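You operate a simulated robot arm through the tools that you are given. There is no shell and no other tool. Be economical: measure what you need, move in short steps, check, and stop when the job is done.

The job below is to be done with a simulated robot arm. You get a single attempt, and the scene is never put back.

Task
Fetch the detergent bottle that says "BIO" from the mending bench and stand it on top of the brown key stand. Open the lower bench drawer, put the S heel pad from the mending bench in the inside of the lower bench drawer, then shut the drawer. Fetch the red small box from the mending bench and set it on top of the yellow round pad. Close the second tool drawer from the top. Take the blue dish and put it on the drip tray. Open the upper bench drawer, take the cotton reel on the counter over the washer and put it away in the inside of the upper bench drawer, then shut the drawer. Any order will do. Set down upright: detergent bottle, heel pad.

It is judged by the outcome, as a careful person would: the job done as asked, and still so three seconds after it is handed in. It fails if anything else is knocked over, pushed out of place, dropped, spilled or broken.

Robot
A 7-joint arm with a fingered hand on a trunk, on a base that drives. Base frame: it is fixed to the floor where the robot stands at the start and does not move with it; the origin is under the middle of the robot, x ahead of it, y to its left, z up. Units: mm, degrees, N and s.
With the tool pointing down near the work surface it reaches from about 100 to 380 mm from the robot's upright axis, wherever it stands. Its first joint turns from -69.0 to 172.0 degrees. Places, roughly: blue dish (12x10x3 cm) [-1300, -300, 1100]; cotton reel (3x3x4 cm) [600, 1100, 900]; detergent bottle [500, -250, 1000]; drip tray (19x21x3 cm) [600, 1900, 100]; heel pad [500, -250, 1000]; inside of the lower bench drawer [700, -700, 600]; inside of the upper bench drawer [700, -700, 700]; key stand (12x13x4 cm) [600, -600, 900]; lower bench drawer [600, -700, 600]; round pad (6x6x4 cm) [800, -800, 900]; second tool drawer [-100, -2700, 800]; small box [500, -750, 1000]; upper bench drawer [700, -700, 800]. Payload 3.4 kg.
The tool frame sits at the grasp point between the pads (the TCP): z along the fingers, y along the line on which they close. The tips reach 25 mm beyond it. The gripper opens to 88 mm. The gripper's body begins 29 mm behind the TCP. The gripper is a hand of 4 fingers: y runs from the thumb to the fingers, the wrist lies at [-13, -97, -162] in the tool frame, and closing takes about 1.5 s.
Orientation is told as [roll, pitch, yaw] about the base's x, y, z axes, in that order, counted from this pose: with the fingers straight down and the wrist toward the robot, the tool's x, y and z point along [0, 1, 0], [1, 0, 0] and [0, 0, -1] of the base frame.

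Tools
- The arm moves only by the tool send_rows. Its argument "series" is a list of rows, each a list of 3 entries, a list of its own where there are three numbers: the shift along the base's x, y, z in mm, then the turn, a rotation vector about the base's x, y, z in degrees, then the gripper command, from -1 (shut) to 1 (fully open), values between in proportion. In form: [[[x, y, z], [wx, wy, wz], gripper], ...]. A call has 1 to 20 rows; each row shifts and turns the commanded pose from where the row before left it. Rows are played at 5 a second. More than 50 mm and 8.6 degrees between two rows, or a gripper value outside its range, and nothing of the call is played. Where a pose cannot be reached the arm comes as near as it can. A force on the tool above 40 N (or 10 N above the force at the start of the call, whichever is more), or a blocked arm, ends the call early, and 0.2 s more pass. Each finger travels about 108 mm/s and halts on what it meets, pressing with about 25 N; the grip force reading is that of the motor and also rises with nothing between the fingers. The clock runs only during rows and for 0.2 s after the last one: add rows that do not move to give the fingers time. The reply holds the time, the measured pose of the TCP, the force on the tool along the base axes, the opening and the grip force, in the units named above and with some noise, with the torque about the TCP (base axes, N m) and any sound that the robot's microphone picked up.
- Cameras (640 x 400 px; columns grow to the right, rows downward): "scene" is now at [118.9, -52.8, 1471.1]; the picture's right is [-0.61, -0.79, -0.00], its down [-0.45, 0.35, -0.82] and it looks along [0.65, -0.50, -0.57] (base axes); focal length 247 px, centre (320, 200). "wrist" rides on the gripper at [64, -83, -98] in the tool frame; the picture's right is [-0.62, 0.37, -0.69], its down [-0.71, -0.63, 0.30] and it looks along [-0.32, 0.68, 0.65] (tool axes); focal length 265 px, centre (320, 200). There is no depth. A picture from a camera that has moved, and an enlarged one, comes with that camera's place and axes in the base frame and with its lens.
- capture(camera): a new picture of that camera. The clock stands still meanwhile.
- raise_lower(by): slides the trunk up (or, below 0, down) by that many mm; the arm and the scene camera ride with it, the base frame stays. It gives what a move gives, with no picture.
- base_move(legs): drives the robot by 1 to 6 legs, each [ahead, left, turn to the left] in mm, mm and degrees, along the robot's own axes; the way and the turn of a leg run together, so that a leg with both is an arc; at most 1500 mm and 180 degrees a leg. The arm and the cameras ride along, it lands a little off, and it stops where it bumps. It gives what a move gives.
- preshape(shape): the hand has 4 fingers and takes this shape, open, in about a second: jaw (thumb against the fingers, like two jaws); tri (thumb and two fingers); tip (a fingertip pinch); poke (one finger out to press); point (the index stretched); flat (the hand flat); cup (the hand cupped); fist (a fist). The gripper value then closes the fingers along that shape, each until it touches; the sizes above hold for jaw. It gives what a move gives, with no picture.
- turn_head(pan, tilt): turns the head with the scene camera to pan (to the left, within 86 degrees either way) and tilt (down, from -29 to 69), counted from straight ahead of the robot. It gives what a move gives.
- zoom(camera, box): a new picture of the part [left, top, right, bottom] of that camera's present view, enlarged. The clock stands still meanwhile.
- job_done(): hands the job in; it is judged then, once.

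Go step by step. Nothing tells you exact positions but the pictures and the camera data: compare them with the known pose of the tool, close in by small moves and look again before you grip or let go. The budget is 217 turns and 210 pictures, counting those below and the enlarged ones. Unless the task says otherwise, let go and move clear before handing in.

The tools are called after ">>>" as name(argument=value, ...) on one line, values as JSON. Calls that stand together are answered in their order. send_rows: Moves the arm, as the interface text tells. Its arguments: {"type":"object","properties":{"series":{"type":"array","items":{"type":"array"}}},"required":["series"]} The other tools are called the same way: raise_lower (by) slides the trunk up or down; preshape (shape) gives the hand a shape; base_move (legs) drives the base; turn_head (pan, tilt) turns the head that bears the scene camera; capture (camera) takes a picture; zoom (camera, box) takes an enlarged picture of a part of a camera's view; job_done () hands the job in.

At the start:

```text
time_s: 0.0
eef_pos: [393.9, -382.3, 1268.0]
tool_rot: [0.0, 0.0, 0.0]
contact_force: [-0.1, -0.7, 0.0]
ft_torque: [-0.02, 0.03, -0.03]
opening: 87.4
finger_force: 0.0
shape: jaw
trunk travel left (down, up): [-775.0, 65.0]
robot x, y, heading: [1.8, -1.6, 0.4]
head pan, tilt: [-37.8, 34.6]
```

scene: 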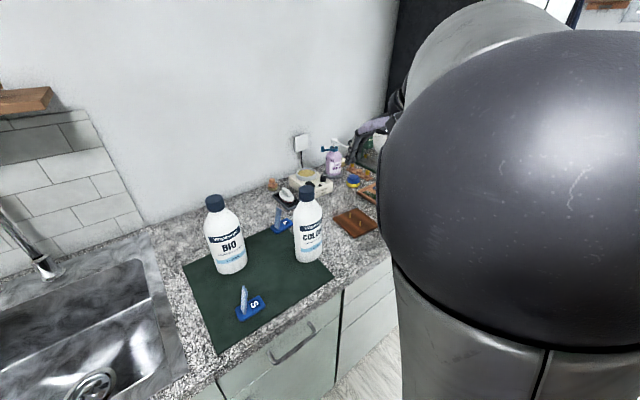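
wrist: 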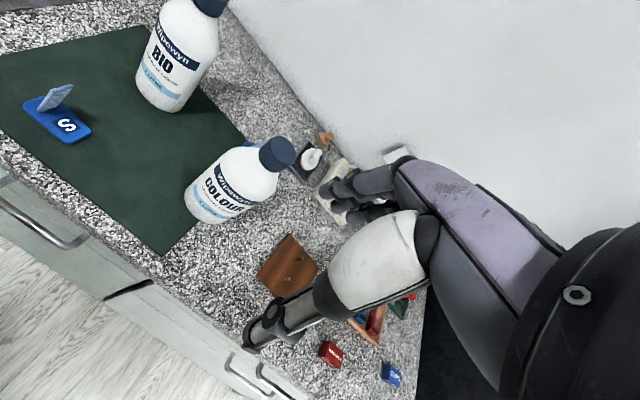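

The mat holds the BIO and COLOUR bottles and the heel pads, with the key stand and small boxes further right. I'll survey more closely before moving.

>>> zoom(camera="scene", box=[180, 130, 400, 360])

>>> zoom(camera="wrist", box=[220, 130, 480, 400])

>>> turn_head(pan=40, tilt=30)

>>> capture(camera="scene")

```text
1.74 times, centred on (290, 245) of scene
camera zoom: at [118.9, -52.8, 1471.1], right [-0.61, -0.79, 0.0], down [-0.45, 0.35, -0.82], along [0.65, -0.5, -0.57], focal length 430 px, centre (372, 122)
```

zoom: 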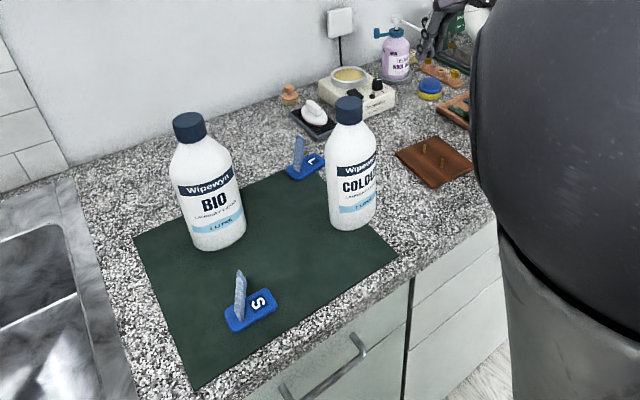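

```text
1.48 times, centred on (350, 265) of wrist
camera zoom: at [310.6, -316.1, 1367.5], right [0.37, -0.62, 0.69], down [-0.63, -0.71, -0.3], along [0.68, -0.32, -0.65], focal length 393 px, centre (276, 104)
```

zoom: 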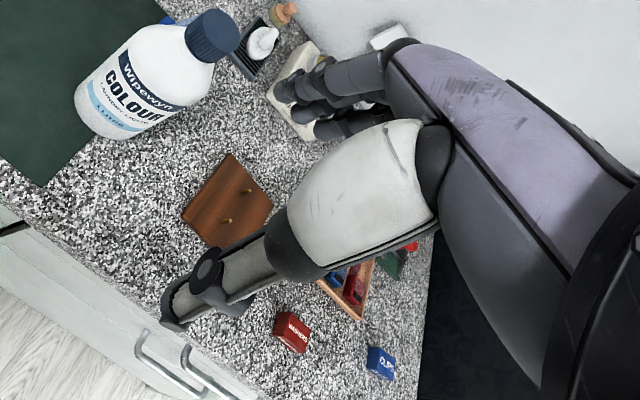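

```text
time_s: 1.5
eef_pos: [395.0, -380.9, 1268.9]
tool_rot: [0.0, 0.1, 0.0]
contact_force: [0.3, 0.0, -0.3]
ft_torque: [-0.04, 0.03, 0.01]
opening: 87.3
finger_force: 0.0
shape: jaw
trunk travel left (down, up): [-775.0, 65.0]
robot x, y, heading: [-3.8, -1.0, -0.1]
head pan, tilt: [40.0, 30.0]
```

```text
205 pictures are left
camera scene: at [118.5, 59.4, 1478.3], right [0.64, -0.77, 0.0], down [-0.38, -0.32, -0.87], along [0.66, 0.56, -0.5], focal length 247 px, centre (320, 200)
```

scene: 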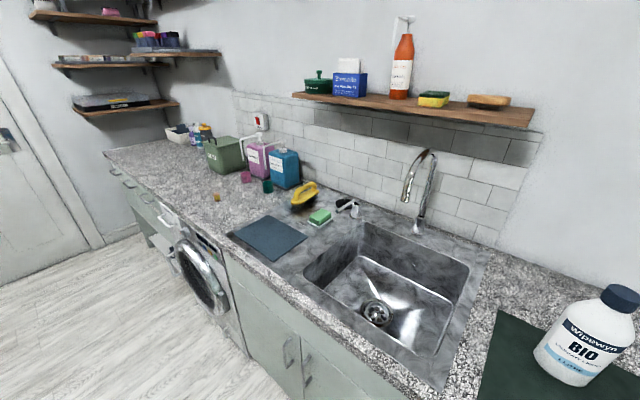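

>>> turn_head(pan=-84, tilt=25)

>>> capture(camera="scene")

>>> turn_head(pan=86, tilt=25)

>>> capture(camera="scene")

```text
time_s: 3.5
eef_pos: [393.9, -381.9, 1267.7]
tool_rot: [0.0, 0.0, 0.0]
contact_force: [0.0, -0.3, -0.6]
ft_torque: [0.02, 0.0, -0.04]
opening: 87.6
finger_force: 0.1
shape: jaw
trunk travel left (down, up): [-775.0, 65.0]
robot x, y, heading: [-0.4, 1.6, 0.2]
head pan, tilt: [-84.0, 25.0]
```

```text
204 pictures are left
camera scene: at [58.8, -90.3, 1486.3], right [-0.99, -0.11, 0.0], down [-0.04, 0.42, -0.91], along [0.1, -0.9, -0.42], focal length 247 px, centre (320, 200)
```

scene: 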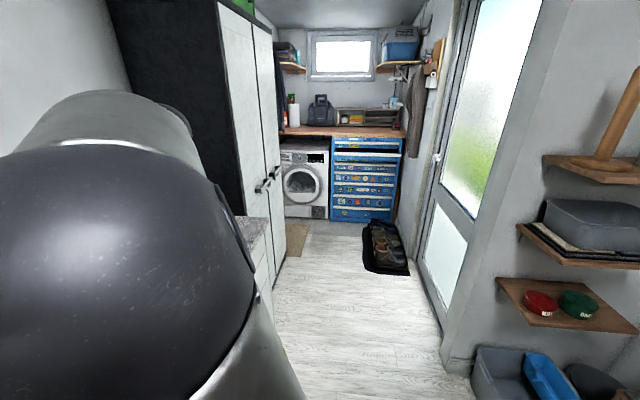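

```text
time_s: 6.1
eef_pos: [394.8, -382.5, 1268.2]
tool_rot: [0.0, 0.0, 0.0]
contact_force: [-0.1, -0.3, 0.4]
ft_torque: [-0.01, -0.03, 0.01]
opening: 87.5
finger_force: 0.0
shape: jaw
trunk travel left (down, up): [-775.0, 65.0]
robot x, y, heading: [-0.7, 0.2, -0.1]
head pan, tilt: [85.9, 25.0]
```

```text
203 pictures are left
camera scene: at [55.7, 93.2, 1486.3], right [1.0, -0.07, 0.0], down [-0.03, -0.42, -0.91], along [0.06, 0.9, -0.42], focal length 247 px, centre (320, 200)
```

scene: 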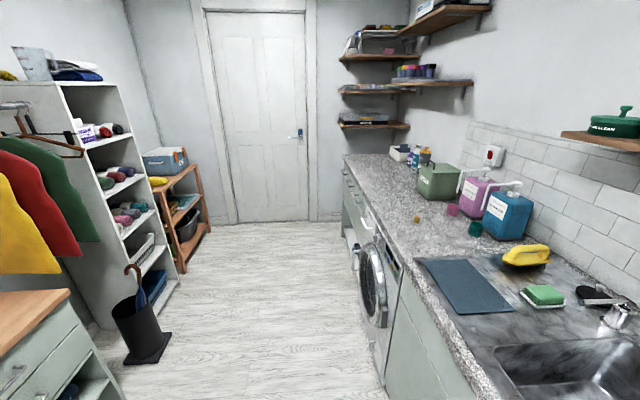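

The bench drawers and small items are hidden behind my arm. I'll swing the hand to the left and look again.

>>> send_rows(series=[[[0, 50, 0], [0, 0, 0], 1], [[0, 50, 0], [0, 0, 0], 1], [[0, 50, 0], [0, 0, 0], 1], [[0, 50, 0], [0, 0, 0], 1], [[0, 50, 0], [0, 0, 0], 1], [[0, 50, 0], [0, 0, 0], 1], [[0, 50, 0], [0, 0, 0], 1], [[0, 50, 0], [0, 0, 0], 1]])

>>> turn_head(pan=-45, tilt=35)

>>> capture(camera="scene")

```text
time_s: 7.9
eef_pos: [528.4, -79.6, 1288.6]
tool_rot: [0.5, 0.1, -0.3]
contact_force: [-1.2, 0.2, -0.4]
ft_torque: [-0.01, -0.01, 0.01]
opening: 87.6
finger_force: 0.0
shape: jaw
out of reach, approached as far as the arm can: row 2, 3, 4, 5, 6, 7, 8
trunk travel left (down, up): [-775.0, 65.0]
robot x, y, heading: [0.3, 1.0, -0.1]
head pan, tilt: [85.9, 25.0]
```

```text
time_s: 10.1
eef_pos: [528.3, -81.1, 1288.0]
tool_rot: [0.6, 0.2, -0.1]
contact_force: [-0.2, -0.3, 0.4]
ft_torque: [0.02, -0.01, 0.03]
opening: 87.7
finger_force: 0.1
shape: jaw
trunk travel left (down, up): [-775.0, 65.0]
robot x, y, heading: [-1.8, 1.0, 0.3]
head pan, tilt: [-45.0, 35.0]
```

```text
202 pictures are left
camera scene: at [111.4, -61.1, 1470.5], right [-0.71, -0.71, 0.0], down [-0.41, 0.41, -0.82], along [0.58, -0.58, -0.57], focal length 247 px, centre (320, 200)
```

scene: 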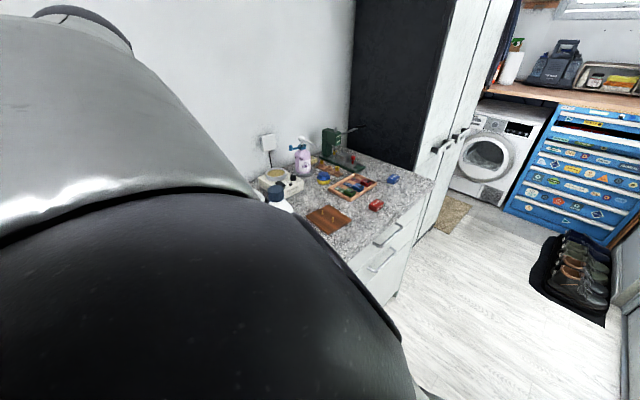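

>>> zoom(camera="scene", box=[240, 120, 440, 300])

>>> zoom(camera="scene", box=[480, 20, 640, 240])

>>> capture(camera="wrist")

```text
2.22 times, centred on (340, 210) of scene
camera zoom: at [111.4, -61.1, 1470.5], right [-0.71, -0.71, 0.0], down [-0.41, 0.41, -0.82], along [0.58, -0.58, -0.57], focal length 550 px, centre (276, 178)
```

zoom: 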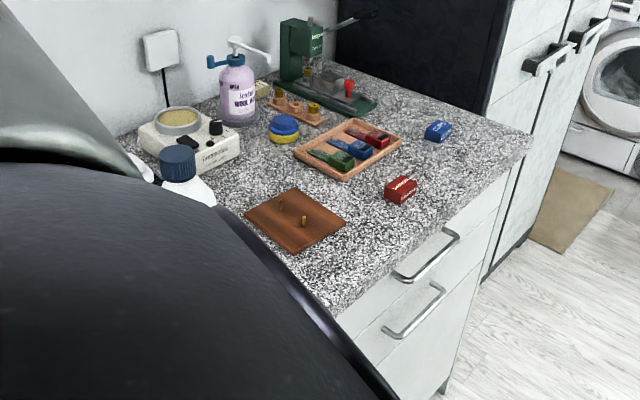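

```text
1.82 times, centred on (560, 130) of scene
camera zoom: at [111.4, -61.1, 1470.5], right [-0.71, -0.71, 0.0], down [-0.41, 0.41, -0.82], along [0.58, -0.58, -0.57], focal length 450 px, centre (-116, 327)
```

zoom: 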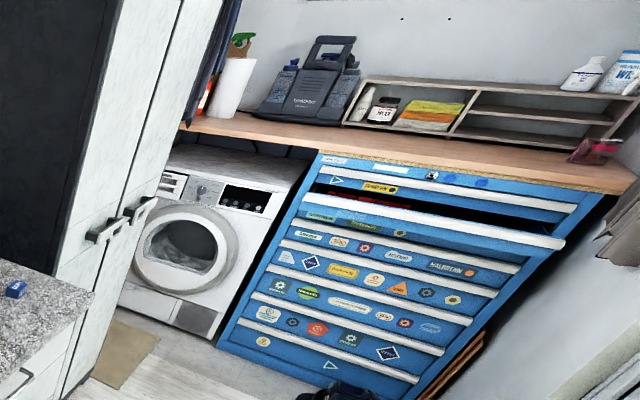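

```text
199 pictures are left
camera wrist: at [445.3, -16.5, 1387.3], right [0.37, -0.63, 0.69], down [-0.63, -0.71, -0.31], along [0.68, -0.32, -0.66], focal length 265 px, centre (320, 200)
```

wrist: 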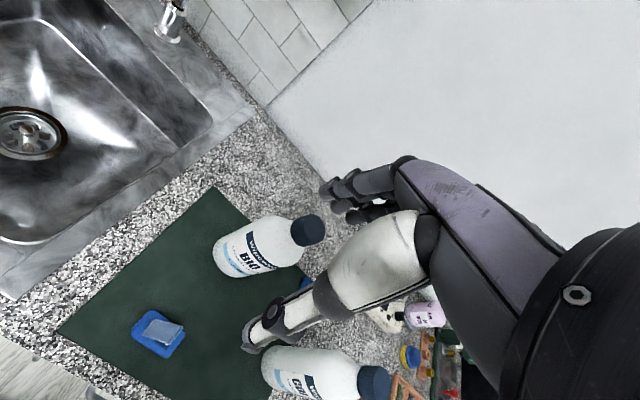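

The drawers, red box and round pad lie on the right end of the bench; BIO's cap is near (668,-154,1115). I'll start with BIO, moving the open hand above its cap.

>>> send_rows(series=[[[35, -18, 0], [0, 0, 0], 1], [[35, -18, 0], [0, 0, 0], 1], [[35, -18, -10], [0, 0, 0], 1], [[35, -20, -20], [0, 0, 0], 1], [[0, 0, 0], [0, 0, 0], 1]])

>>> turn_head(pan=-14, tilt=35)

>>> capture(camera="scene")

>>> capture(camera="wrist")

```text
time_s: 11.2
eef_pos: [669.5, -152.5, 1259.1]
tool_rot: [-0.1, -0.1, -0.1]
contact_force: [-0.3, 0.4, -0.2]
ft_torque: [-0.02, -0.01, -0.01]
opening: 87.8
finger_force: 0.1
shape: jaw
trunk travel left (down, up): [-775.0, 65.0]
robot x, y, heading: [0.2, -0.3, -0.2]
head pan, tilt: [-45.0, 35.0]
```

```text
time_s: 12.2
eef_pos: [671.9, -154.2, 1257.5]
tool_rot: [0.0, 0.0, 0.0]
contact_force: [0.3, 0.0, 0.0]
ft_torque: [0.01, -0.01, 0.0]
opening: 87.9
finger_force: 0.0
shape: jaw
trunk travel left (down, up): [-775.0, 65.0]
robot x, y, heading: [-0.4, 0.6, 0.1]
head pan, tilt: [-14.0, 35.0]
```

```text
198 pictures are left
camera scene: at [134.4, -20.0, 1470.5], right [-0.24, -0.97, 0.0], down [-0.56, 0.14, -0.82], along [0.79, -0.2, -0.57], focal length 247 px, centre (320, 200)
```

scene: 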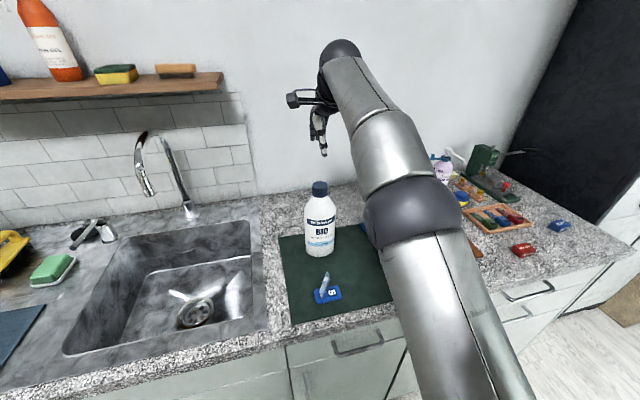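

```text
197 pictures are left
camera wrist: at [587.4, -87.6, 1356.8], right [0.37, -0.62, 0.69], down [-0.63, -0.71, -0.3], along [0.68, -0.32, -0.65], focal length 265 px, centre (320, 200)
```

wrist: 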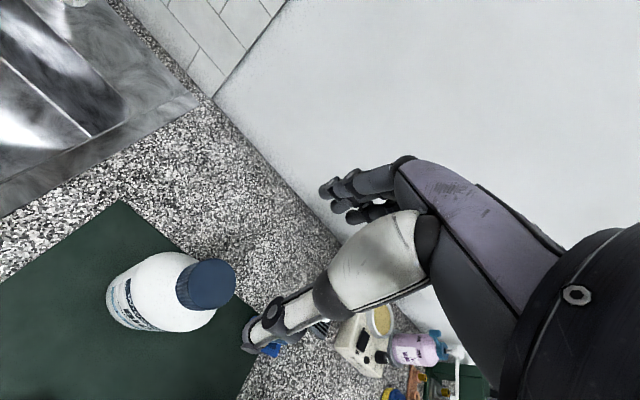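

>>> send_rows(series=[[[-6, -1, -30], [0, 0, 0], 1], [[-4, 0, -40], [0, 0, 0], 1], [[0, 0, -30], [0, 0, 0], 1], [[0, 0, 0], [0, 0, 0], 1]])

>>> zoom(camera="scene", box=[230, 100, 410, 300])

>>> capture(camera="wrist")

```text
time_s: 13.2
eef_pos: [657.8, -154.7, 1158.8]
tool_rot: [0.0, 0.1, 0.0]
contact_force: [-0.6, -0.8, -0.1]
ft_torque: [0.0, -0.02, -0.05]
opening: 87.4
finger_force: 0.1
shape: jaw
trunk travel left (down, up): [-775.0, 65.0]
robot x, y, heading: [-0.8, -0.2, -0.0]
head pan, tilt: [-14.0, 35.0]
```

```text
2.00 times, centred on (320, 200) of scene
camera zoom: at [134.3, -19.9, 1470.5], right [-0.24, -0.97, 0.0], down [-0.56, 0.14, -0.82], along [0.79, -0.2, -0.57], focal length 495 px, centre (320, 200)
```

zoom: 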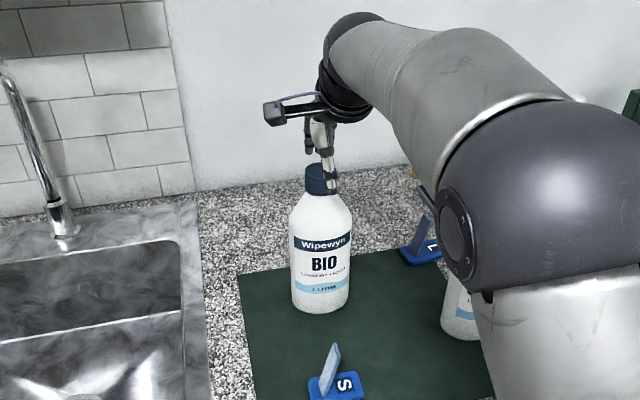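

```text
195 pictures are left
camera wrist: at [575.5, -88.3, 1257.9], right [0.37, -0.62, 0.69], down [-0.63, -0.71, -0.3], along [0.68, -0.32, -0.65], focal length 265 px, centre (320, 200)
```

wrist: 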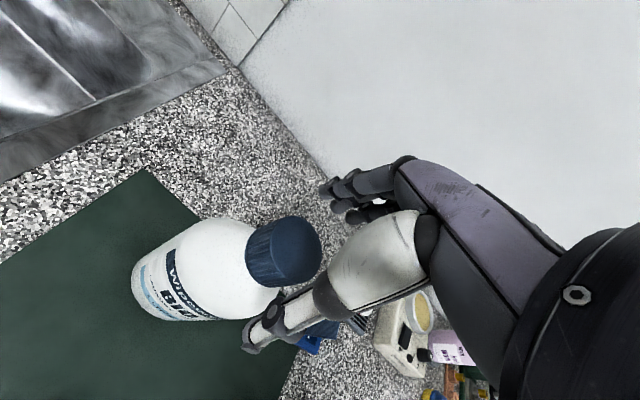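

>>> send_rows(series=[[[1, 2, -20], [0, 0, 0], 1], [[1, 1, -20], [0, 0, 0], 1], [[0, 0, 0], [0, 0, 0], 1]])

>>> capture(camera="wrist")

>>> zoom(camera="scene", box=[270, 130, 370, 230])

```text
time_s: 14.0
eef_pos: [662.5, -150.0, 1120.1]
tool_rot: [-0.1, 0.0, 0.1]
contact_force: [0.5, -0.6, -0.9]
ft_torque: [0.01, 0.0, 0.0]
opening: 87.5
finger_force: 0.0
shape: jaw
trunk travel left (down, up): [-775.0, 65.0]
robot x, y, heading: [-1.1, -0.2, 0.0]
head pan, tilt: [-14.0, 35.0]
```

```text
194 pictures are left
camera wrist: at [578.4, -85.1, 1217.6], right [0.37, -0.62, 0.69], down [-0.63, -0.71, -0.3], along [0.68, -0.32, -0.65], focal length 265 px, centre (320, 200)
```

wrist: 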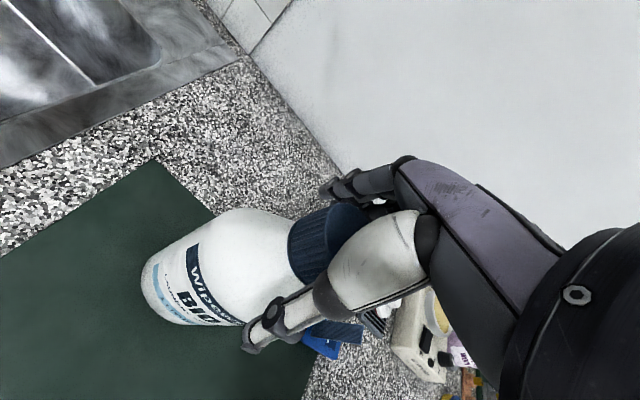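

```text
4.00 times, centred on (320, 180) of scene
camera zoom: at [134.4, -19.9, 1470.5], right [-0.24, -0.97, 0.0], down [-0.56, 0.14, -0.82], along [0.79, -0.2, -0.57], focal length 989 px, centre (320, 280)
```

zoom: 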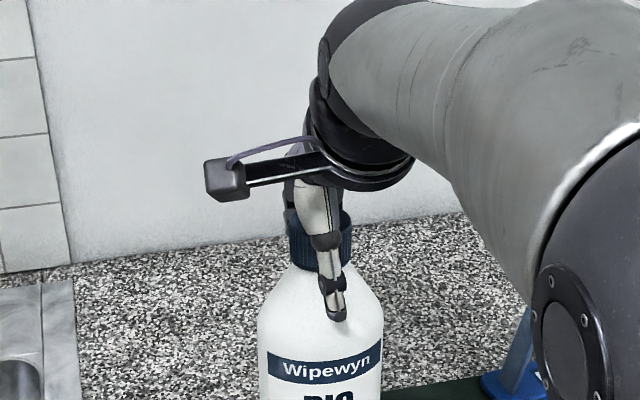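

>>> send_rows(series=[[[0, -2, 10], [0, 0, 0], 1], [[0, 0, 0], [0, 0, 0], 0.4], [[0, 0, 0], [0, 0, 0], 0.2], [[0, 0, 0], [0, 0, 0], 0], [[0, 0, 0], [0, 0, 0], -0.3], [[0, 0, 0], [0, 0, 0], -0.6], [[0, 0, 0], [0, 0, 0], -1], [[0, 0, 0], [0, 0, 0], -1], [[0, 0, 0], [0, 0, 0], -1], [[0, 0, 0], [0, 0, 0], -1]])

>>> capture(camera="wrist")

>>> zoom(camera="scene", box=[270, 130, 370, 280])

```text
time_s: 16.2
eef_pos: [663.5, -153.7, 1128.1]
tool_rot: [0.0, 0.2, -0.1]
contact_force: [0.1, -0.1, 0.5]
ft_torque: [-0.06, -0.16, -0.02]
opening: 28.4
finger_force: 25.0
shape: jaw
trunk travel left (down, up): [-775.0, 65.0]
robot x, y, heading: [0.1, 0.1, -0.0]
head pan, tilt: [-14.0, 35.0]
```

```text
192 pictures are left
camera wrist: at [579.3, -87.4, 1227.0], right [0.37, -0.62, 0.69], down [-0.63, -0.71, -0.3], along [0.68, -0.32, -0.66], focal length 265 px, centre (320, 200)
```

wrist: 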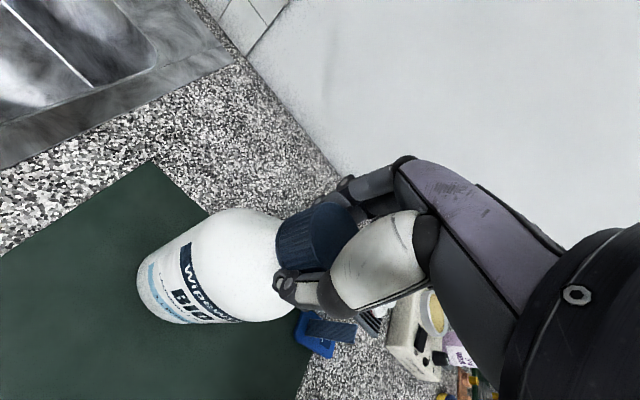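

```text
2.67 times, centred on (320, 205) of scene
camera zoom: at [135.9, -20.3, 1470.3], right [-0.24, -0.97, 0.0], down [-0.56, 0.14, -0.82], along [0.79, -0.2, -0.57], focal length 660 px, centre (320, 187)
```

zoom: 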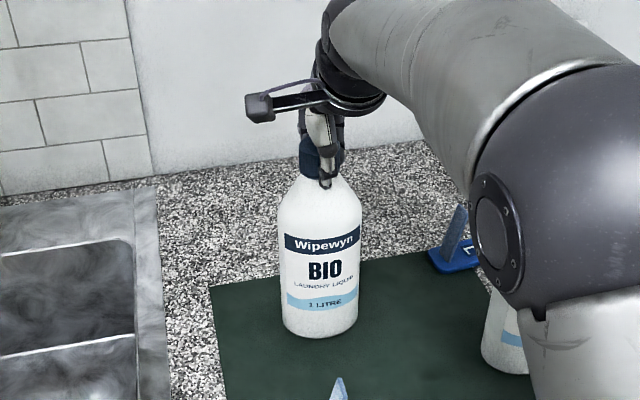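

Gripped. I'll lift a little and check that the bottle comes along.

>>> send_rows(series=[[[0, 0, 15], [0, 0, 0], -1], [[0, 0, 20], [0, 0, 0], -1], [[0, 0, 25], [0, 0, 0], -1], [[0, 0, 0], [0, 0, 0], -1], [[0, 0, 0], [0, 0, 0], -1]])

>>> capture(camera="scene")

```text
time_s: 17.4
eef_pos: [663.2, -153.3, 1186.7]
tool_rot: [-0.1, 0.1, 0.0]
contact_force: [0.7, -1.1, -10.4]
ft_torque: [0.0, -0.04, 0.0]
opening: 28.0
finger_force: 25.1
shape: jaw
trunk travel left (down, up): [-775.0, 65.0]
robot x, y, heading: [-2.5, -1.8, -0.1]
head pan, tilt: [-14.0, 35.0]
```

```text
190 pictures are left
camera scene: at [137.0, -20.6, 1470.2], right [-0.24, -0.97, 0.0], down [-0.56, 0.14, -0.82], along [0.79, -0.2, -0.58], focal length 247 px, centre (320, 200)
```

scene: 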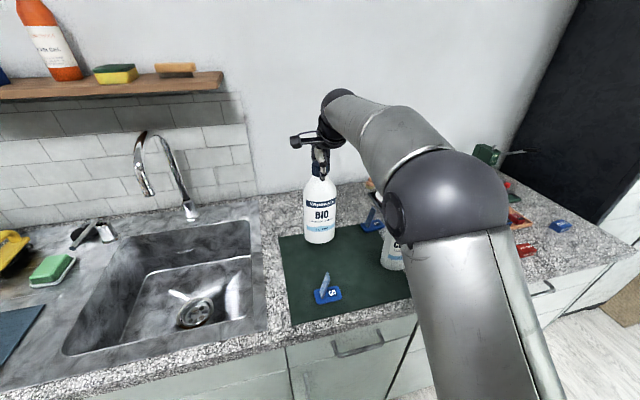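

The bottle hangs cleanly. I'll raise it, back off the counter, slide right in front of the key stand, then look at the stand closely.

>>> send_rows(series=[[[0, 0, 25], [0, 0, 0], -1], [[0, 0, 25], [0, 0, 0], -1], [[0, 0, 20], [0, 0, 0], -1], [[0, 0, 0], [0, 0, 0], -1]])

>>> base_move(legs=[[-340, 0, 0], [0, -415, 0]])

>>> turn_head(pan=-8, tilt=30)

>>> capture(camera="scene")

```text
time_s: 18.4
eef_pos: [663.0, -154.2, 1256.2]
tool_rot: [-0.1, 0.2, 0.0]
contact_force: [-0.1, 0.2, -10.8]
ft_torque: [-0.07, -0.08, 0.01]
opening: 27.9
finger_force: 24.9
shape: jaw
trunk travel left (down, up): [-775.0, 65.0]
robot x, y, heading: [-0.2, 1.6, -0.3]
head pan, tilt: [-14.0, 35.0]
```

```text
time_s: 22.8
eef_pos: [321.5, -572.0, 1256.4]
tool_rot: [0.1, 0.1, 0.0]
contact_force: [-0.6, -0.7, -10.5]
ft_torque: [-0.01, -0.04, 0.0]
opening: 27.9
finger_force: 24.9
shape: jaw
trunk travel left (down, up): [-775.0, 65.0]
robot x, y, heading: [-341.5, -418.0, -0.2]
head pan, tilt: [-14.0, 35.0]
```

```text
time_s: 23.5
eef_pos: [320.8, -572.9, 1254.3]
tool_rot: [0.0, 0.2, 0.0]
contact_force: [0.3, -0.5, -11.5]
ft_torque: [-0.11, -0.04, 0.03]
opening: 28.3
finger_force: 25.1
shape: jaw
trunk travel left (down, up): [-775.0, 65.0]
robot x, y, heading: [-340.6, -418.3, -0.0]
head pan, tilt: [-8.0, 30.0]
```

```text
189 pictures are left
camera scene: at [-201.2, -430.5, 1478.0], right [-0.14, -0.99, 0.0], down [-0.5, 0.07, -0.86], along [0.86, -0.12, -0.5], focal length 247 px, centre (320, 200)
```

scene: 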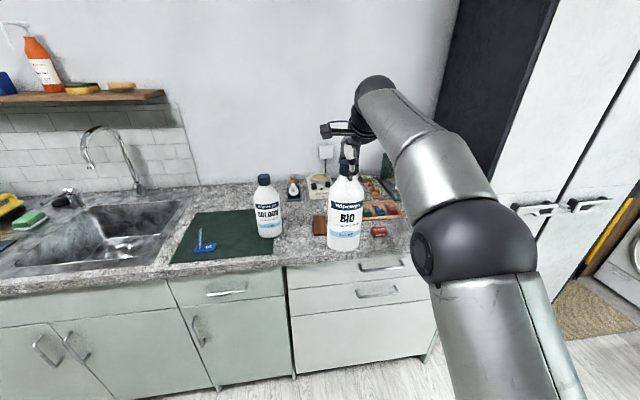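

>>> zoom(camera="scene", box=[270, 160, 450, 380])

>>> capture(camera="wrist")

```text
1.82 times, centred on (360, 270) of scene
camera zoom: at [-201.2, -430.5, 1478.0], right [-0.14, -0.99, 0.0], down [-0.5, 0.07, -0.86], along [0.86, -0.12, -0.5], focal length 450 px, centre (247, 73)
```

zoom: 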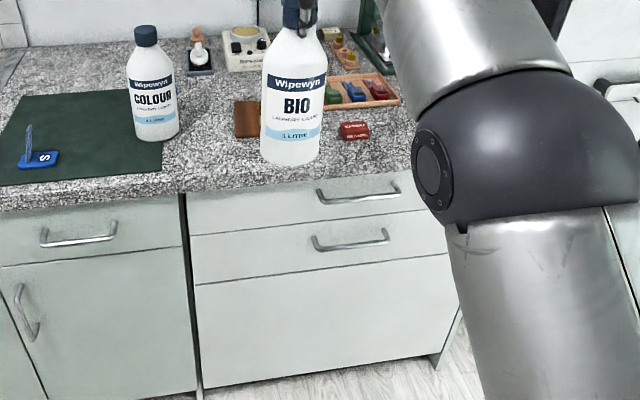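

```text
187 pictures are left
camera wrist: at [238.0, -507.0, 1354.2], right [0.37, -0.62, 0.69], down [-0.63, -0.71, -0.3], along [0.68, -0.32, -0.66], focal length 265 px, centre (320, 200)
```

wrist: 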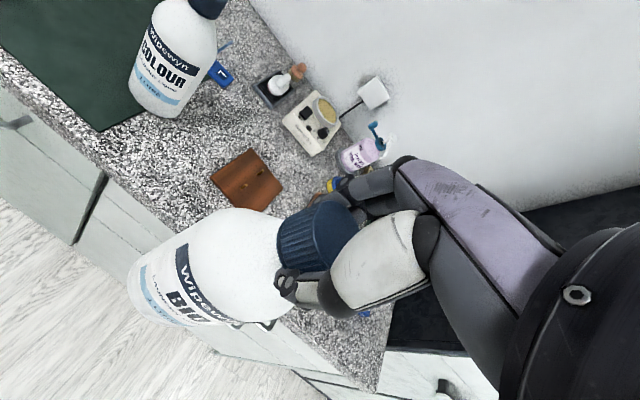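

>>> zoom(camera="wrist", box=[200, 135, 300, 215])

```text
5.00 times, centred on (250, 175) of wrist
camera zoom: at [238.0, -507.0, 1354.2], right [0.37, -0.62, 0.69], down [-0.63, -0.71, -0.3], along [0.68, -0.32, -0.66], focal length 1327 px, centre (670, 325)
```

zoom: 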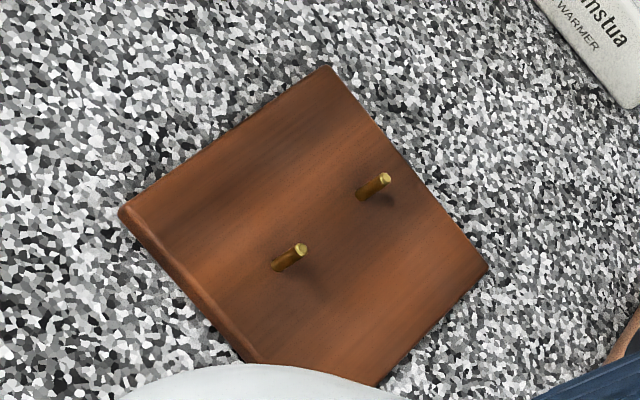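

The stand has two brass pegs along its middle, so the bottle must stand on the board's left half beside them (center about 40 mm left of the peg line). I'll drive up so the bottle hangs over that half.

>>> base_move(legs=[[250, 42, 0]])

>>> turn_head(pan=-14, tilt=40)

>>> capture(camera="scene")

>>> capture(camera="wrist")

```text
time_s: 25.3
eef_pos: [567.0, -525.2, 1255.7]
tool_rot: [-0.1, 0.1, 0.3]
contact_force: [0.2, 0.3, -10.7]
ft_torque: [-0.07, -0.12, 0.02]
opening: 28.0
finger_force: 25.1
shape: jaw
trunk travel left (down, up): [-775.0, 65.0]
robot x, y, heading: [-99.5, -373.8, 0.3]
head pan, tilt: [-8.0, 30.0]
```

```text
time_s: 26.0
eef_pos: [567.8, -525.3, 1254.3]
tool_rot: [0.0, 0.2, 0.3]
contact_force: [0.6, -0.4, -10.9]
ft_torque: [-0.05, -0.07, -0.01]
opening: 28.1
finger_force: 25.0
shape: jaw
trunk travel left (down, up): [-775.0, 65.0]
robot x, y, heading: [-96.2, -375.1, 0.4]
head pan, tilt: [-14.0, 40.0]
```

```text
185 pictures are left
camera scene: at [38.5, -394.1, 1462.7], right [-0.24, -0.97, 0.0], down [-0.63, 0.15, -0.77], along [0.74, -0.18, -0.64], focal length 247 px, centre (320, 200)
```

scene: 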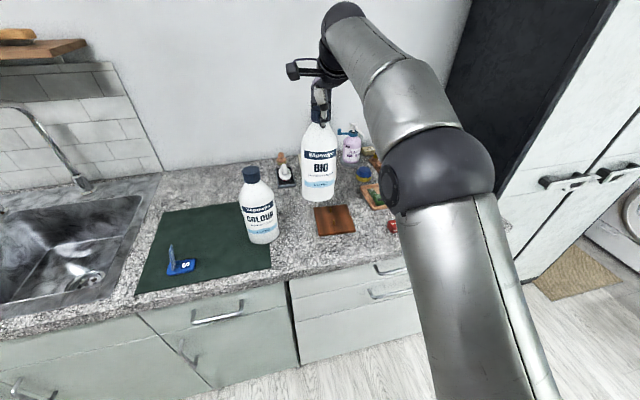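

```text
184 pictures are left
camera wrist: at [485.0, -460.4, 1354.1], right [0.37, -0.62, 0.69], down [-0.63, -0.72, -0.3], along [0.68, -0.32, -0.66], focal length 265 px, centre (320, 200)
```

wrist: 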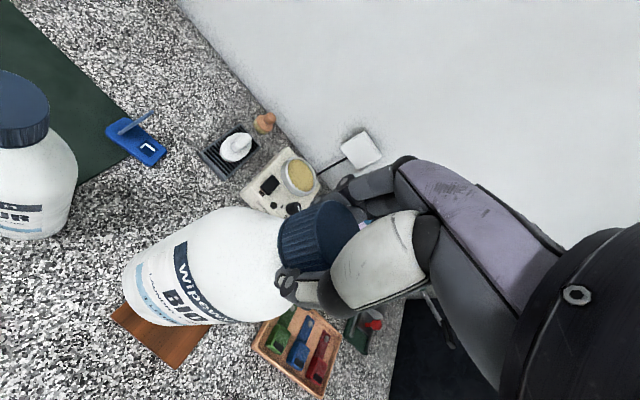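

>>> zoom(camera="scene", box=[285, 170, 375, 245])

```text
5.33 times, centred on (330, 208) of scene
camera zoom: at [38.5, -394.1, 1462.7], right [-0.24, -0.97, 0.0], down [-0.63, 0.15, -0.77], along [0.74, -0.18, -0.64], focal length 1319 px, centre (267, 160)
```

zoom: 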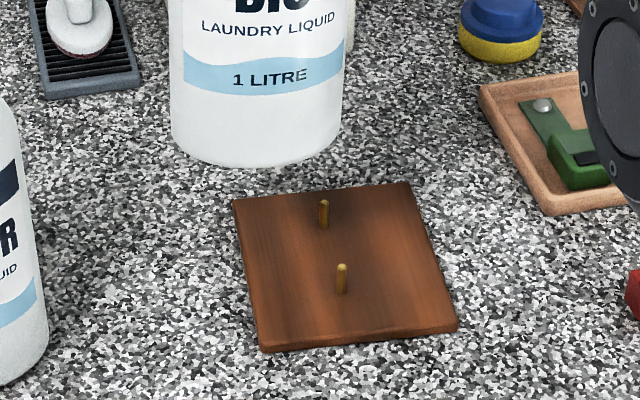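

>>> send_rows(series=[[[3, -30, 0], [0, 0, 0], -1], [[3, -30, -10], [0, 0, 0], -1], [[0, -25, -20], [0, 0, 0], -1], [[0, 0, -20], [0, 0, 0], -1], [[0, 0, 0], [0, 0, 0], -1]])

>>> zoom(camera="scene", box=[285, 170, 375, 245])

>>> capture(camera="wrist")

```text
time_s: 27.2
eef_pos: [572.1, -610.1, 1206.5]
tool_rot: [0.1, 0.1, 0.3]
contact_force: [0.2, 0.5, -10.9]
ft_torque: [-0.05, -0.02, -0.02]
opening: 27.7
finger_force: 25.2
shape: jaw
trunk travel left (down, up): [-775.0, 65.0]
robot x, y, heading: [-97.1, -378.6, 0.5]
head pan, tilt: [-14.0, 40.0]
```

```text
5.33 times, centred on (330, 208) of scene
camera zoom: at [37.7, -394.4, 1462.7], right [-0.24, -0.97, 0.0], down [-0.63, 0.15, -0.76], along [0.74, -0.18, -0.64], focal length 1319 px, centre (267, 160)
```

zoom: 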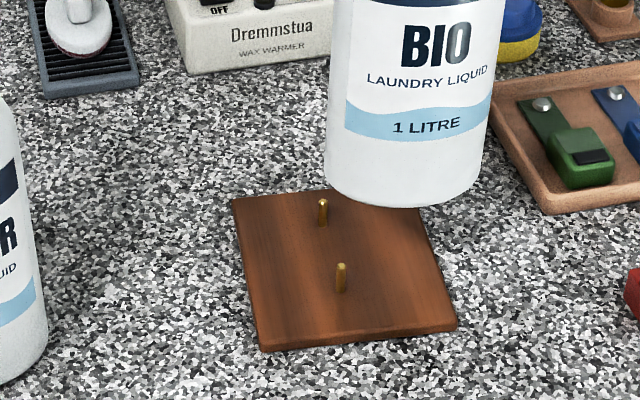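

```text
181 pictures are left
camera wrist: at [490.2, -545.1, 1304.4], right [0.37, -0.62, 0.69], down [-0.63, -0.72, -0.3], along [0.68, -0.32, -0.66], focal length 265 px, centre (320, 200)
```

wrist: 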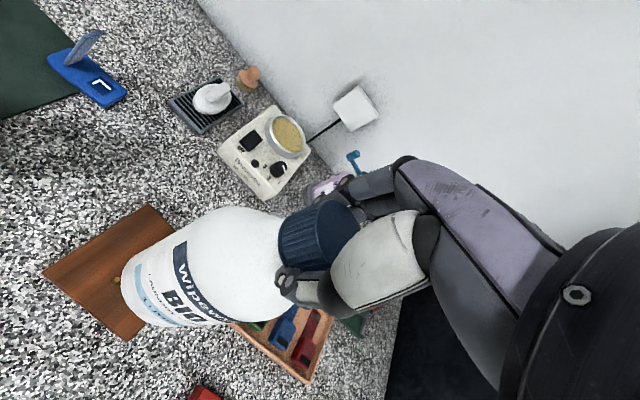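

>>> send_rows(series=[[[0, -4, -15], [0, 0, 0], -1], [[0, 0, -15], [0, 0, 0], -1], [[0, 0, -8], [0, 0, 0], -1], [[0, 0, 0], [0, 0, 0], -1]])

>>> zoom(camera="scene", box=[285, 170, 375, 245])

```text
time_s: 28.2
eef_pos: [573.4, -614.3, 1168.5]
tool_rot: [0.1, 0.2, 0.4]
contact_force: [0.0, -0.4, -10.6]
ft_torque: [-0.11, -0.03, 0.01]
opening: 27.9
finger_force: 24.7
shape: jaw
trunk travel left (down, up): [-775.0, 65.0]
robot x, y, heading: [-96.4, -375.7, 0.4]
head pan, tilt: [-14.0, 40.0]
```

```text
5.33 times, centred on (330, 208) of scene
camera zoom: at [37.9, -394.6, 1462.7], right [-0.24, -0.97, 0.0], down [-0.63, 0.15, -0.76], along [0.74, -0.18, -0.64], focal length 1319 px, centre (267, 160)
```

zoom: 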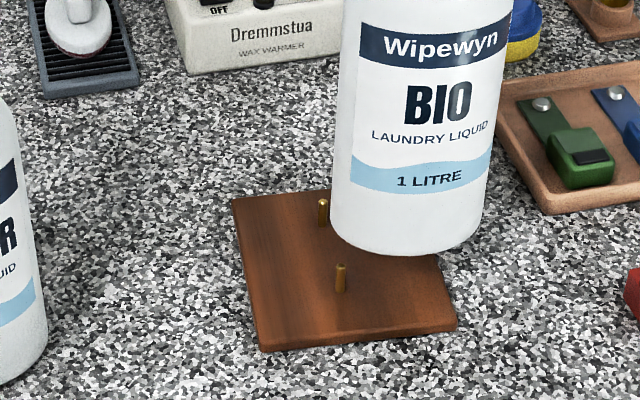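

>>> send_rows(series=[[[0, -2, -5], [0, 0, 0], -1], [[0, 0, -6], [0, 0, 0], -1], [[0, 0, -6], [0, 0, 0], -1], [[0, 0, 0], [0, 0, 0], -1]])

>>> zoom(camera="scene", box=[285, 170, 375, 245])

```text
time_s: 29.2
eef_pos: [573.5, -616.7, 1150.5]
tool_rot: [-0.1, 0.2, 0.3]
contact_force: [-0.2, -0.3, -11.1]
ft_torque: [-0.07, -0.06, 0.01]
opening: 27.9
finger_force: 25.3
shape: jaw
trunk travel left (down, up): [-775.0, 65.0]
robot x, y, heading: [-97.6, -374.9, 0.3]
head pan, tilt: [-14.0, 40.0]
```

```text
5.33 times, centred on (330, 208) of scene
camera zoom: at [38.0, -394.7, 1462.7], right [-0.24, -0.97, 0.0], down [-0.63, 0.15, -0.76], along [0.74, -0.18, -0.64], focal length 1319 px, centre (267, 160)
```

zoom: 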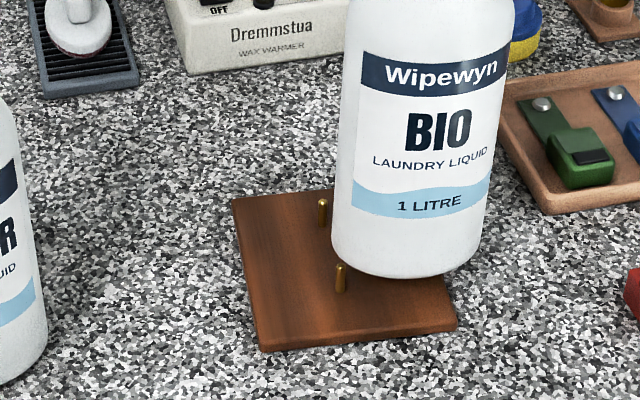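

Clear of both pegs. Lowering the last bit with force checks.

>>> send_rows(series=[[[0, 0, -5], [0, 0, 0], -1], [[0, 0, -3], [0, 0, 0], -1], [[0, 0, -3], [0, 0, 0], -1], [[0, 0, -2], [0, 0, 0], -1], [[0, 0, 0], [0, 0, 0], -1]])

>>> zoom(camera="scene", box=[285, 170, 375, 245])

```text
time_s: 30.4
eef_pos: [573.8, -616.0, 1137.1]
tool_rot: [0.0, 0.3, 0.3]
contact_force: [-0.3, 0.9, -11.1]
ft_torque: [-0.09, -0.05, 0.01]
opening: 27.7
finger_force: 24.5
shape: jaw
trunk travel left (down, up): [-775.0, 65.0]
robot x, y, heading: [-96.5, -381.1, 0.4]
head pan, tilt: [-14.0, 40.0]
```

```text
5.33 times, centred on (330, 208) of scene
camera zoom: at [38.0, -394.6, 1462.7], right [-0.24, -0.97, 0.0], down [-0.63, 0.15, -0.76], along [0.74, -0.18, -0.64], focal length 1319 px, centre (267, 160)
```

zoom: 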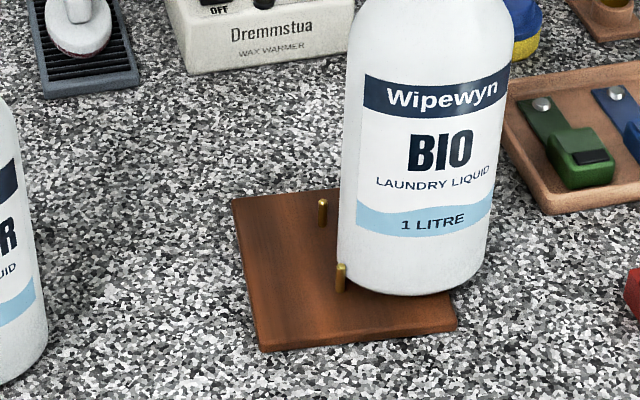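

>>> send_rows(series=[[[0, 2, 0], [0, 0, 0], -1], [[1, 2, 0], [0, 0, 0], -1], [[0, 1, 0], [0, 0, 0], -1], [[0, 0, -2], [0, 0, 0], -1], [[0, 0, 0], [0, 0, 0], -1]])

>>> zoom(camera="scene", box=[300, 190, 360, 240])

```text
time_s: 31.6
eef_pos: [575.1, -612.6, 1135.6]
tool_rot: [0.0, 0.2, 0.3]
contact_force: [0.6, -0.4, -10.2]
ft_torque: [-0.12, -0.12, 0.01]
opening: 27.8
finger_force: 24.9
shape: jaw
trunk travel left (down, up): [-775.0, 65.0]
robot x, y, heading: [-97.7, -377.7, 0.3]
head pan, tilt: [-14.0, 40.0]
```

```text
8.00 times, centred on (330, 215) of scene
camera zoom: at [38.0, -394.7, 1462.7], right [-0.24, -0.97, 0.0], down [-0.63, 0.15, -0.76], along [0.74, -0.18, -0.64], focal length 1979 px, centre (240, 80)
```

zoom: 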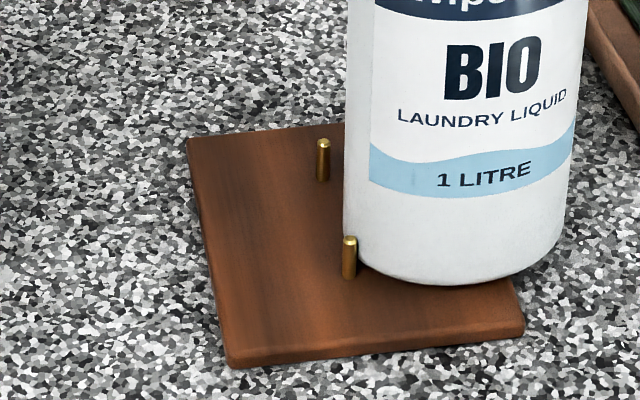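

>>> send_rows(series=[[[0, 1, -2], [0, 0, 0], -1], [[0, 0, -2], [0, 0, 0], -1], [[0, 0, -2], [0, 0, 0], -1], [[0, 0, 0], [0, 0, 0], -1]])

```text
time_s: 32.6
eef_pos: [571.9, -610.9, 1132.4]
tool_rot: [0.0, -0.2, 0.4]
contact_force: [0.0, -0.7, 6.0]
ft_torque: [-0.17, -0.23, 0.03]
opening: 28.9
finger_force: 25.0
shape: jaw
trunk travel left (down, up): [-775.0, 65.0]
robot x, y, heading: [-98.6, -376.0, 0.3]
head pan, tilt: [-14.0, 40.0]
```

Touchdown (force now +6 N). I'll ease off slightly, open, and check.

>>> send_rows(series=[[[0, 0, 1], [0, 0, 0], -1], [[0, 0, 0], [0, 0, 0], -0.6], [[0, 0, 0], [0, 0, 0], -0.2], [[0, 0, 0], [0, 0, 0], 0.2], [[0, 0, 0], [0, 0, 0], 0.7], [[0, 0, 0], [0, 0, 0], 1], [[0, 0, 0], [0, 0, 0], 1]])

>>> zoom(camera="scene", box=[275, 80, 395, 240])

>>> capture(camera="wrist")

```text
time_s: 34.2
eef_pos: [572.7, -610.5, 1131.2]
tool_rot: [0.0, 0.0, 0.3]
contact_force: [-0.8, -0.5, 0.5]
ft_torque: [0.0, 0.01, -0.01]
opening: 87.6
finger_force: 0.0
shape: jaw
trunk travel left (down, up): [-775.0, 65.0]
robot x, y, heading: [-100.1, -373.4, 0.4]
head pan, tilt: [-14.0, 40.0]
```

```text
2.50 times, centred on (335, 160) of scene
camera zoom: at [35.6, -393.7, 1463.0], right [-0.24, -0.97, 0.0], down [-0.62, 0.15, -0.77], along [0.74, -0.18, -0.64], focal length 618 px, centre (282, 300)
```

zoom: 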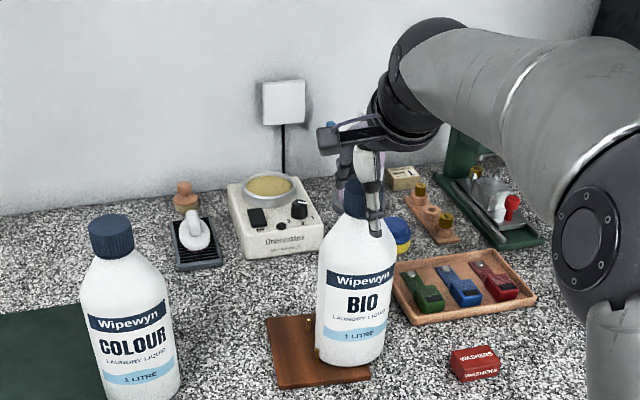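

```text
175 pictures are left
camera wrist: at [488.9, -545.0, 1230.6], right [0.37, -0.62, 0.69], down [-0.63, -0.72, -0.3], along [0.69, -0.32, -0.65], focal length 265 px, centre (320, 200)
```

wrist: 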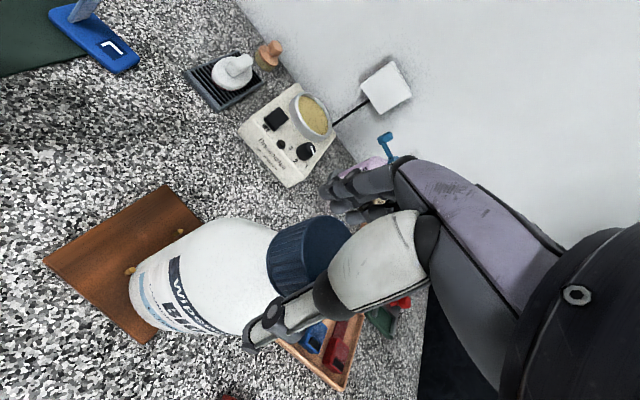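

BIO stands on the key stand. Raising the hand clear, and looking at the red box and round pad next.

>>> send_rows(series=[[[0, 0, 30], [0, 0, 0], 1], [[0, 0, 40], [0, 0, 0], 1], [[0, 0, 40], [0, 0, 0], 1], [[0, 0, 20], [0, 0, 0], 1]])

>>> turn_head(pan=-8, tilt=38)

>>> capture(camera="scene")

>>> capture(camera="wrist")

```text
time_s: 35.2
eef_pos: [569.0, -609.4, 1260.2]
tool_rot: [0.1, 0.2, 0.3]
contact_force: [-0.4, 0.1, 0.0]
ft_torque: [0.01, -0.01, -0.01]
opening: 87.4
finger_force: 0.0
shape: jaw
out of reach, approached as far as the arm can: row 4
trunk travel left (down, up): [-775.0, 65.0]
robot x, y, heading: [-93.7, -376.7, 0.3]
head pan, tilt: [-14.0, 40.0]
```

```text
time_s: 35.9
eef_pos: [569.7, -609.8, 1260.9]
tool_rot: [0.0, 0.1, 0.4]
contact_force: [0.4, -0.2, -0.2]
ft_torque: [0.0, 0.0, 0.0]
opening: 87.7
finger_force: 0.1
shape: jaw
trunk travel left (down, up): [-775.0, 65.0]
robot x, y, heading: [-96.5, -374.5, 0.3]
head pan, tilt: [-8.0, 38.0]
```

```text
174 pictures are left
camera scene: at [38.5, -385.2, 1465.9], right [-0.13, -0.99, 0.0], down [-0.61, 0.08, -0.79], along [0.78, -0.11, -0.62], focal length 247 px, centre (320, 200)
```

scene: 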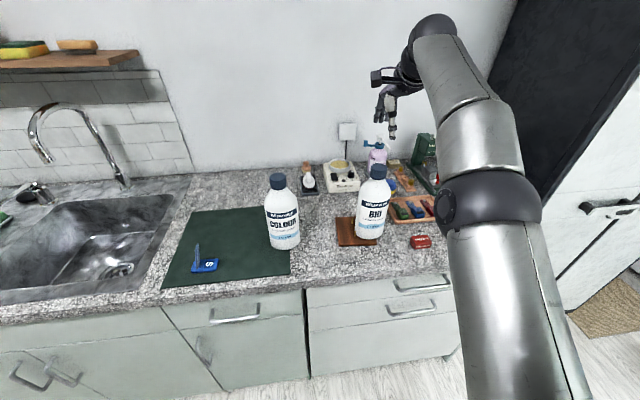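

```text
173 pictures are left
camera wrist: at [485.3, -544.4, 1359.8], right [0.37, -0.62, 0.69], down [-0.63, -0.72, -0.3], along [0.68, -0.32, -0.65], focal length 265 px, centre (320, 200)
```

wrist: 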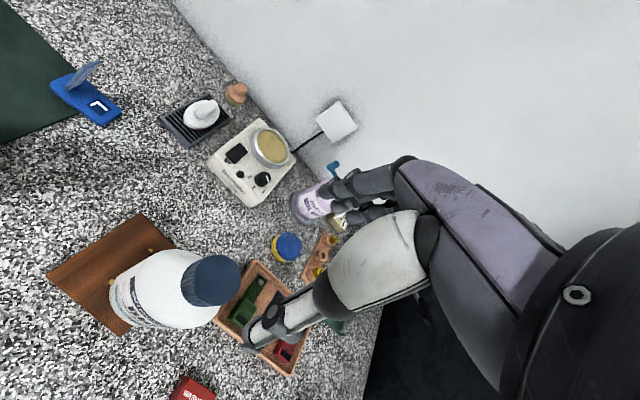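

>>> zoom(camera="wrist", box=[240, 205, 340, 275])

>>> zoom(camera="scene", box=[350, 140, 460, 260])

```text
5.71 times, centred on (290, 240) of wrist
camera zoom: at [485.3, -544.4, 1359.8], right [0.37, -0.62, 0.69], down [-0.63, -0.72, -0.3], along [0.68, -0.32, -0.65], focal length 1517 px, centre (491, -29)
```

zoom: 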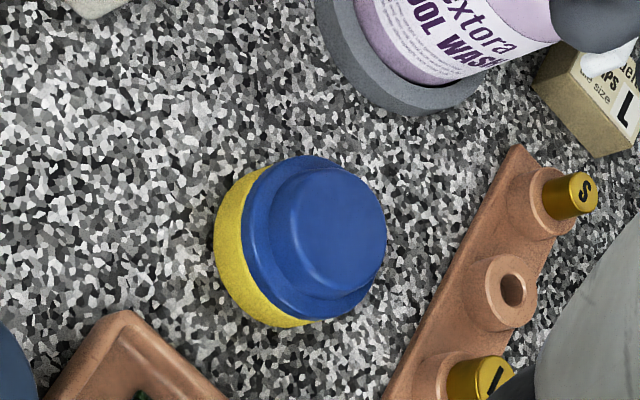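

```text
3.33 times, centred on (405, 200) of scene
camera zoom: at [38.5, -385.2, 1465.9], right [-0.13, -0.99, 0.0], down [-0.61, 0.08, -0.79], along [0.78, -0.11, -0.62], focal length 824 px, centre (37, 200)
```

zoom: 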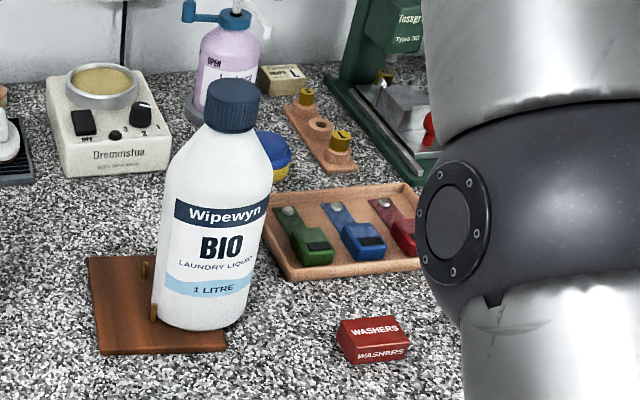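

The yellow pad carries a blue grip on top as one piece. I'll move over the red WASHERS box by driving.

>>> base_move(legs=[[-70, -140, 0]])

>>> turn_head(pan=0, tilt=40)

>>> capture(camera="scene")

>>> capture(camera="wrist")

```text
time_s: 37.3
eef_pos: [500.9, -755.9, 1262.0]
tool_rot: [0.0, 0.0, 0.1]
contact_force: [0.1, -0.5, -0.2]
ft_torque: [0.0, -0.04, -0.01]
opening: 87.7
finger_force: 0.1
shape: jaw
trunk travel left (down, up): [-775.0, 65.0]
robot x, y, heading: [-163.6, -520.5, 0.0]
head pan, tilt: [-8.0, 38.0]
```

```text
time_s: 38.0
eef_pos: [499.1, -755.6, 1261.8]
tool_rot: [0.0, 0.1, 0.1]
contact_force: [-0.7, -0.4, 1.0]
ft_torque: [0.0, 0.01, 0.01]
opening: 87.6
finger_force: 0.0
shape: jaw
trunk travel left (down, up): [-775.0, 65.0]
robot x, y, heading: [-167.1, -519.3, -0.1]
head pan, tilt: [0.0, 40.0]
```

```text
170 pictures are left
camera scene: at [-30.5, -516.9, 1463.0], right [0.0, -1.0, 0.0], down [-0.64, 0.0, -0.77], along [0.77, 0.0, -0.64], focal length 247 px, centre (320, 200)
```

scene: 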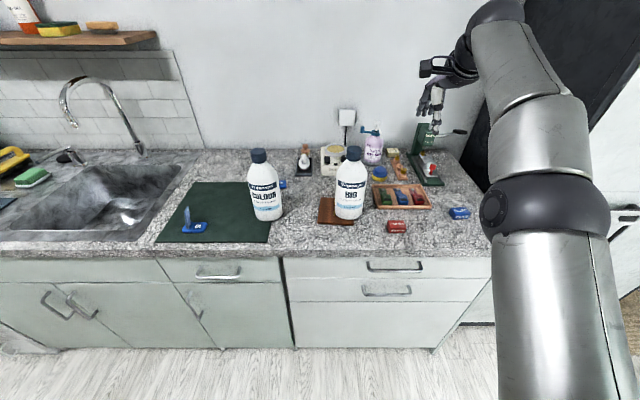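

```text
169 pictures are left
camera wrist: at [416.1, -689.9, 1359.8], right [0.37, -0.62, 0.69], down [-0.63, -0.72, -0.3], along [0.68, -0.32, -0.65], focal length 265 px, centre (320, 200)
```

wrist: 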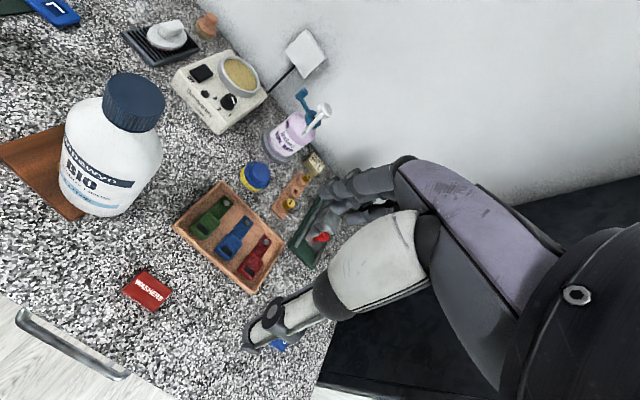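

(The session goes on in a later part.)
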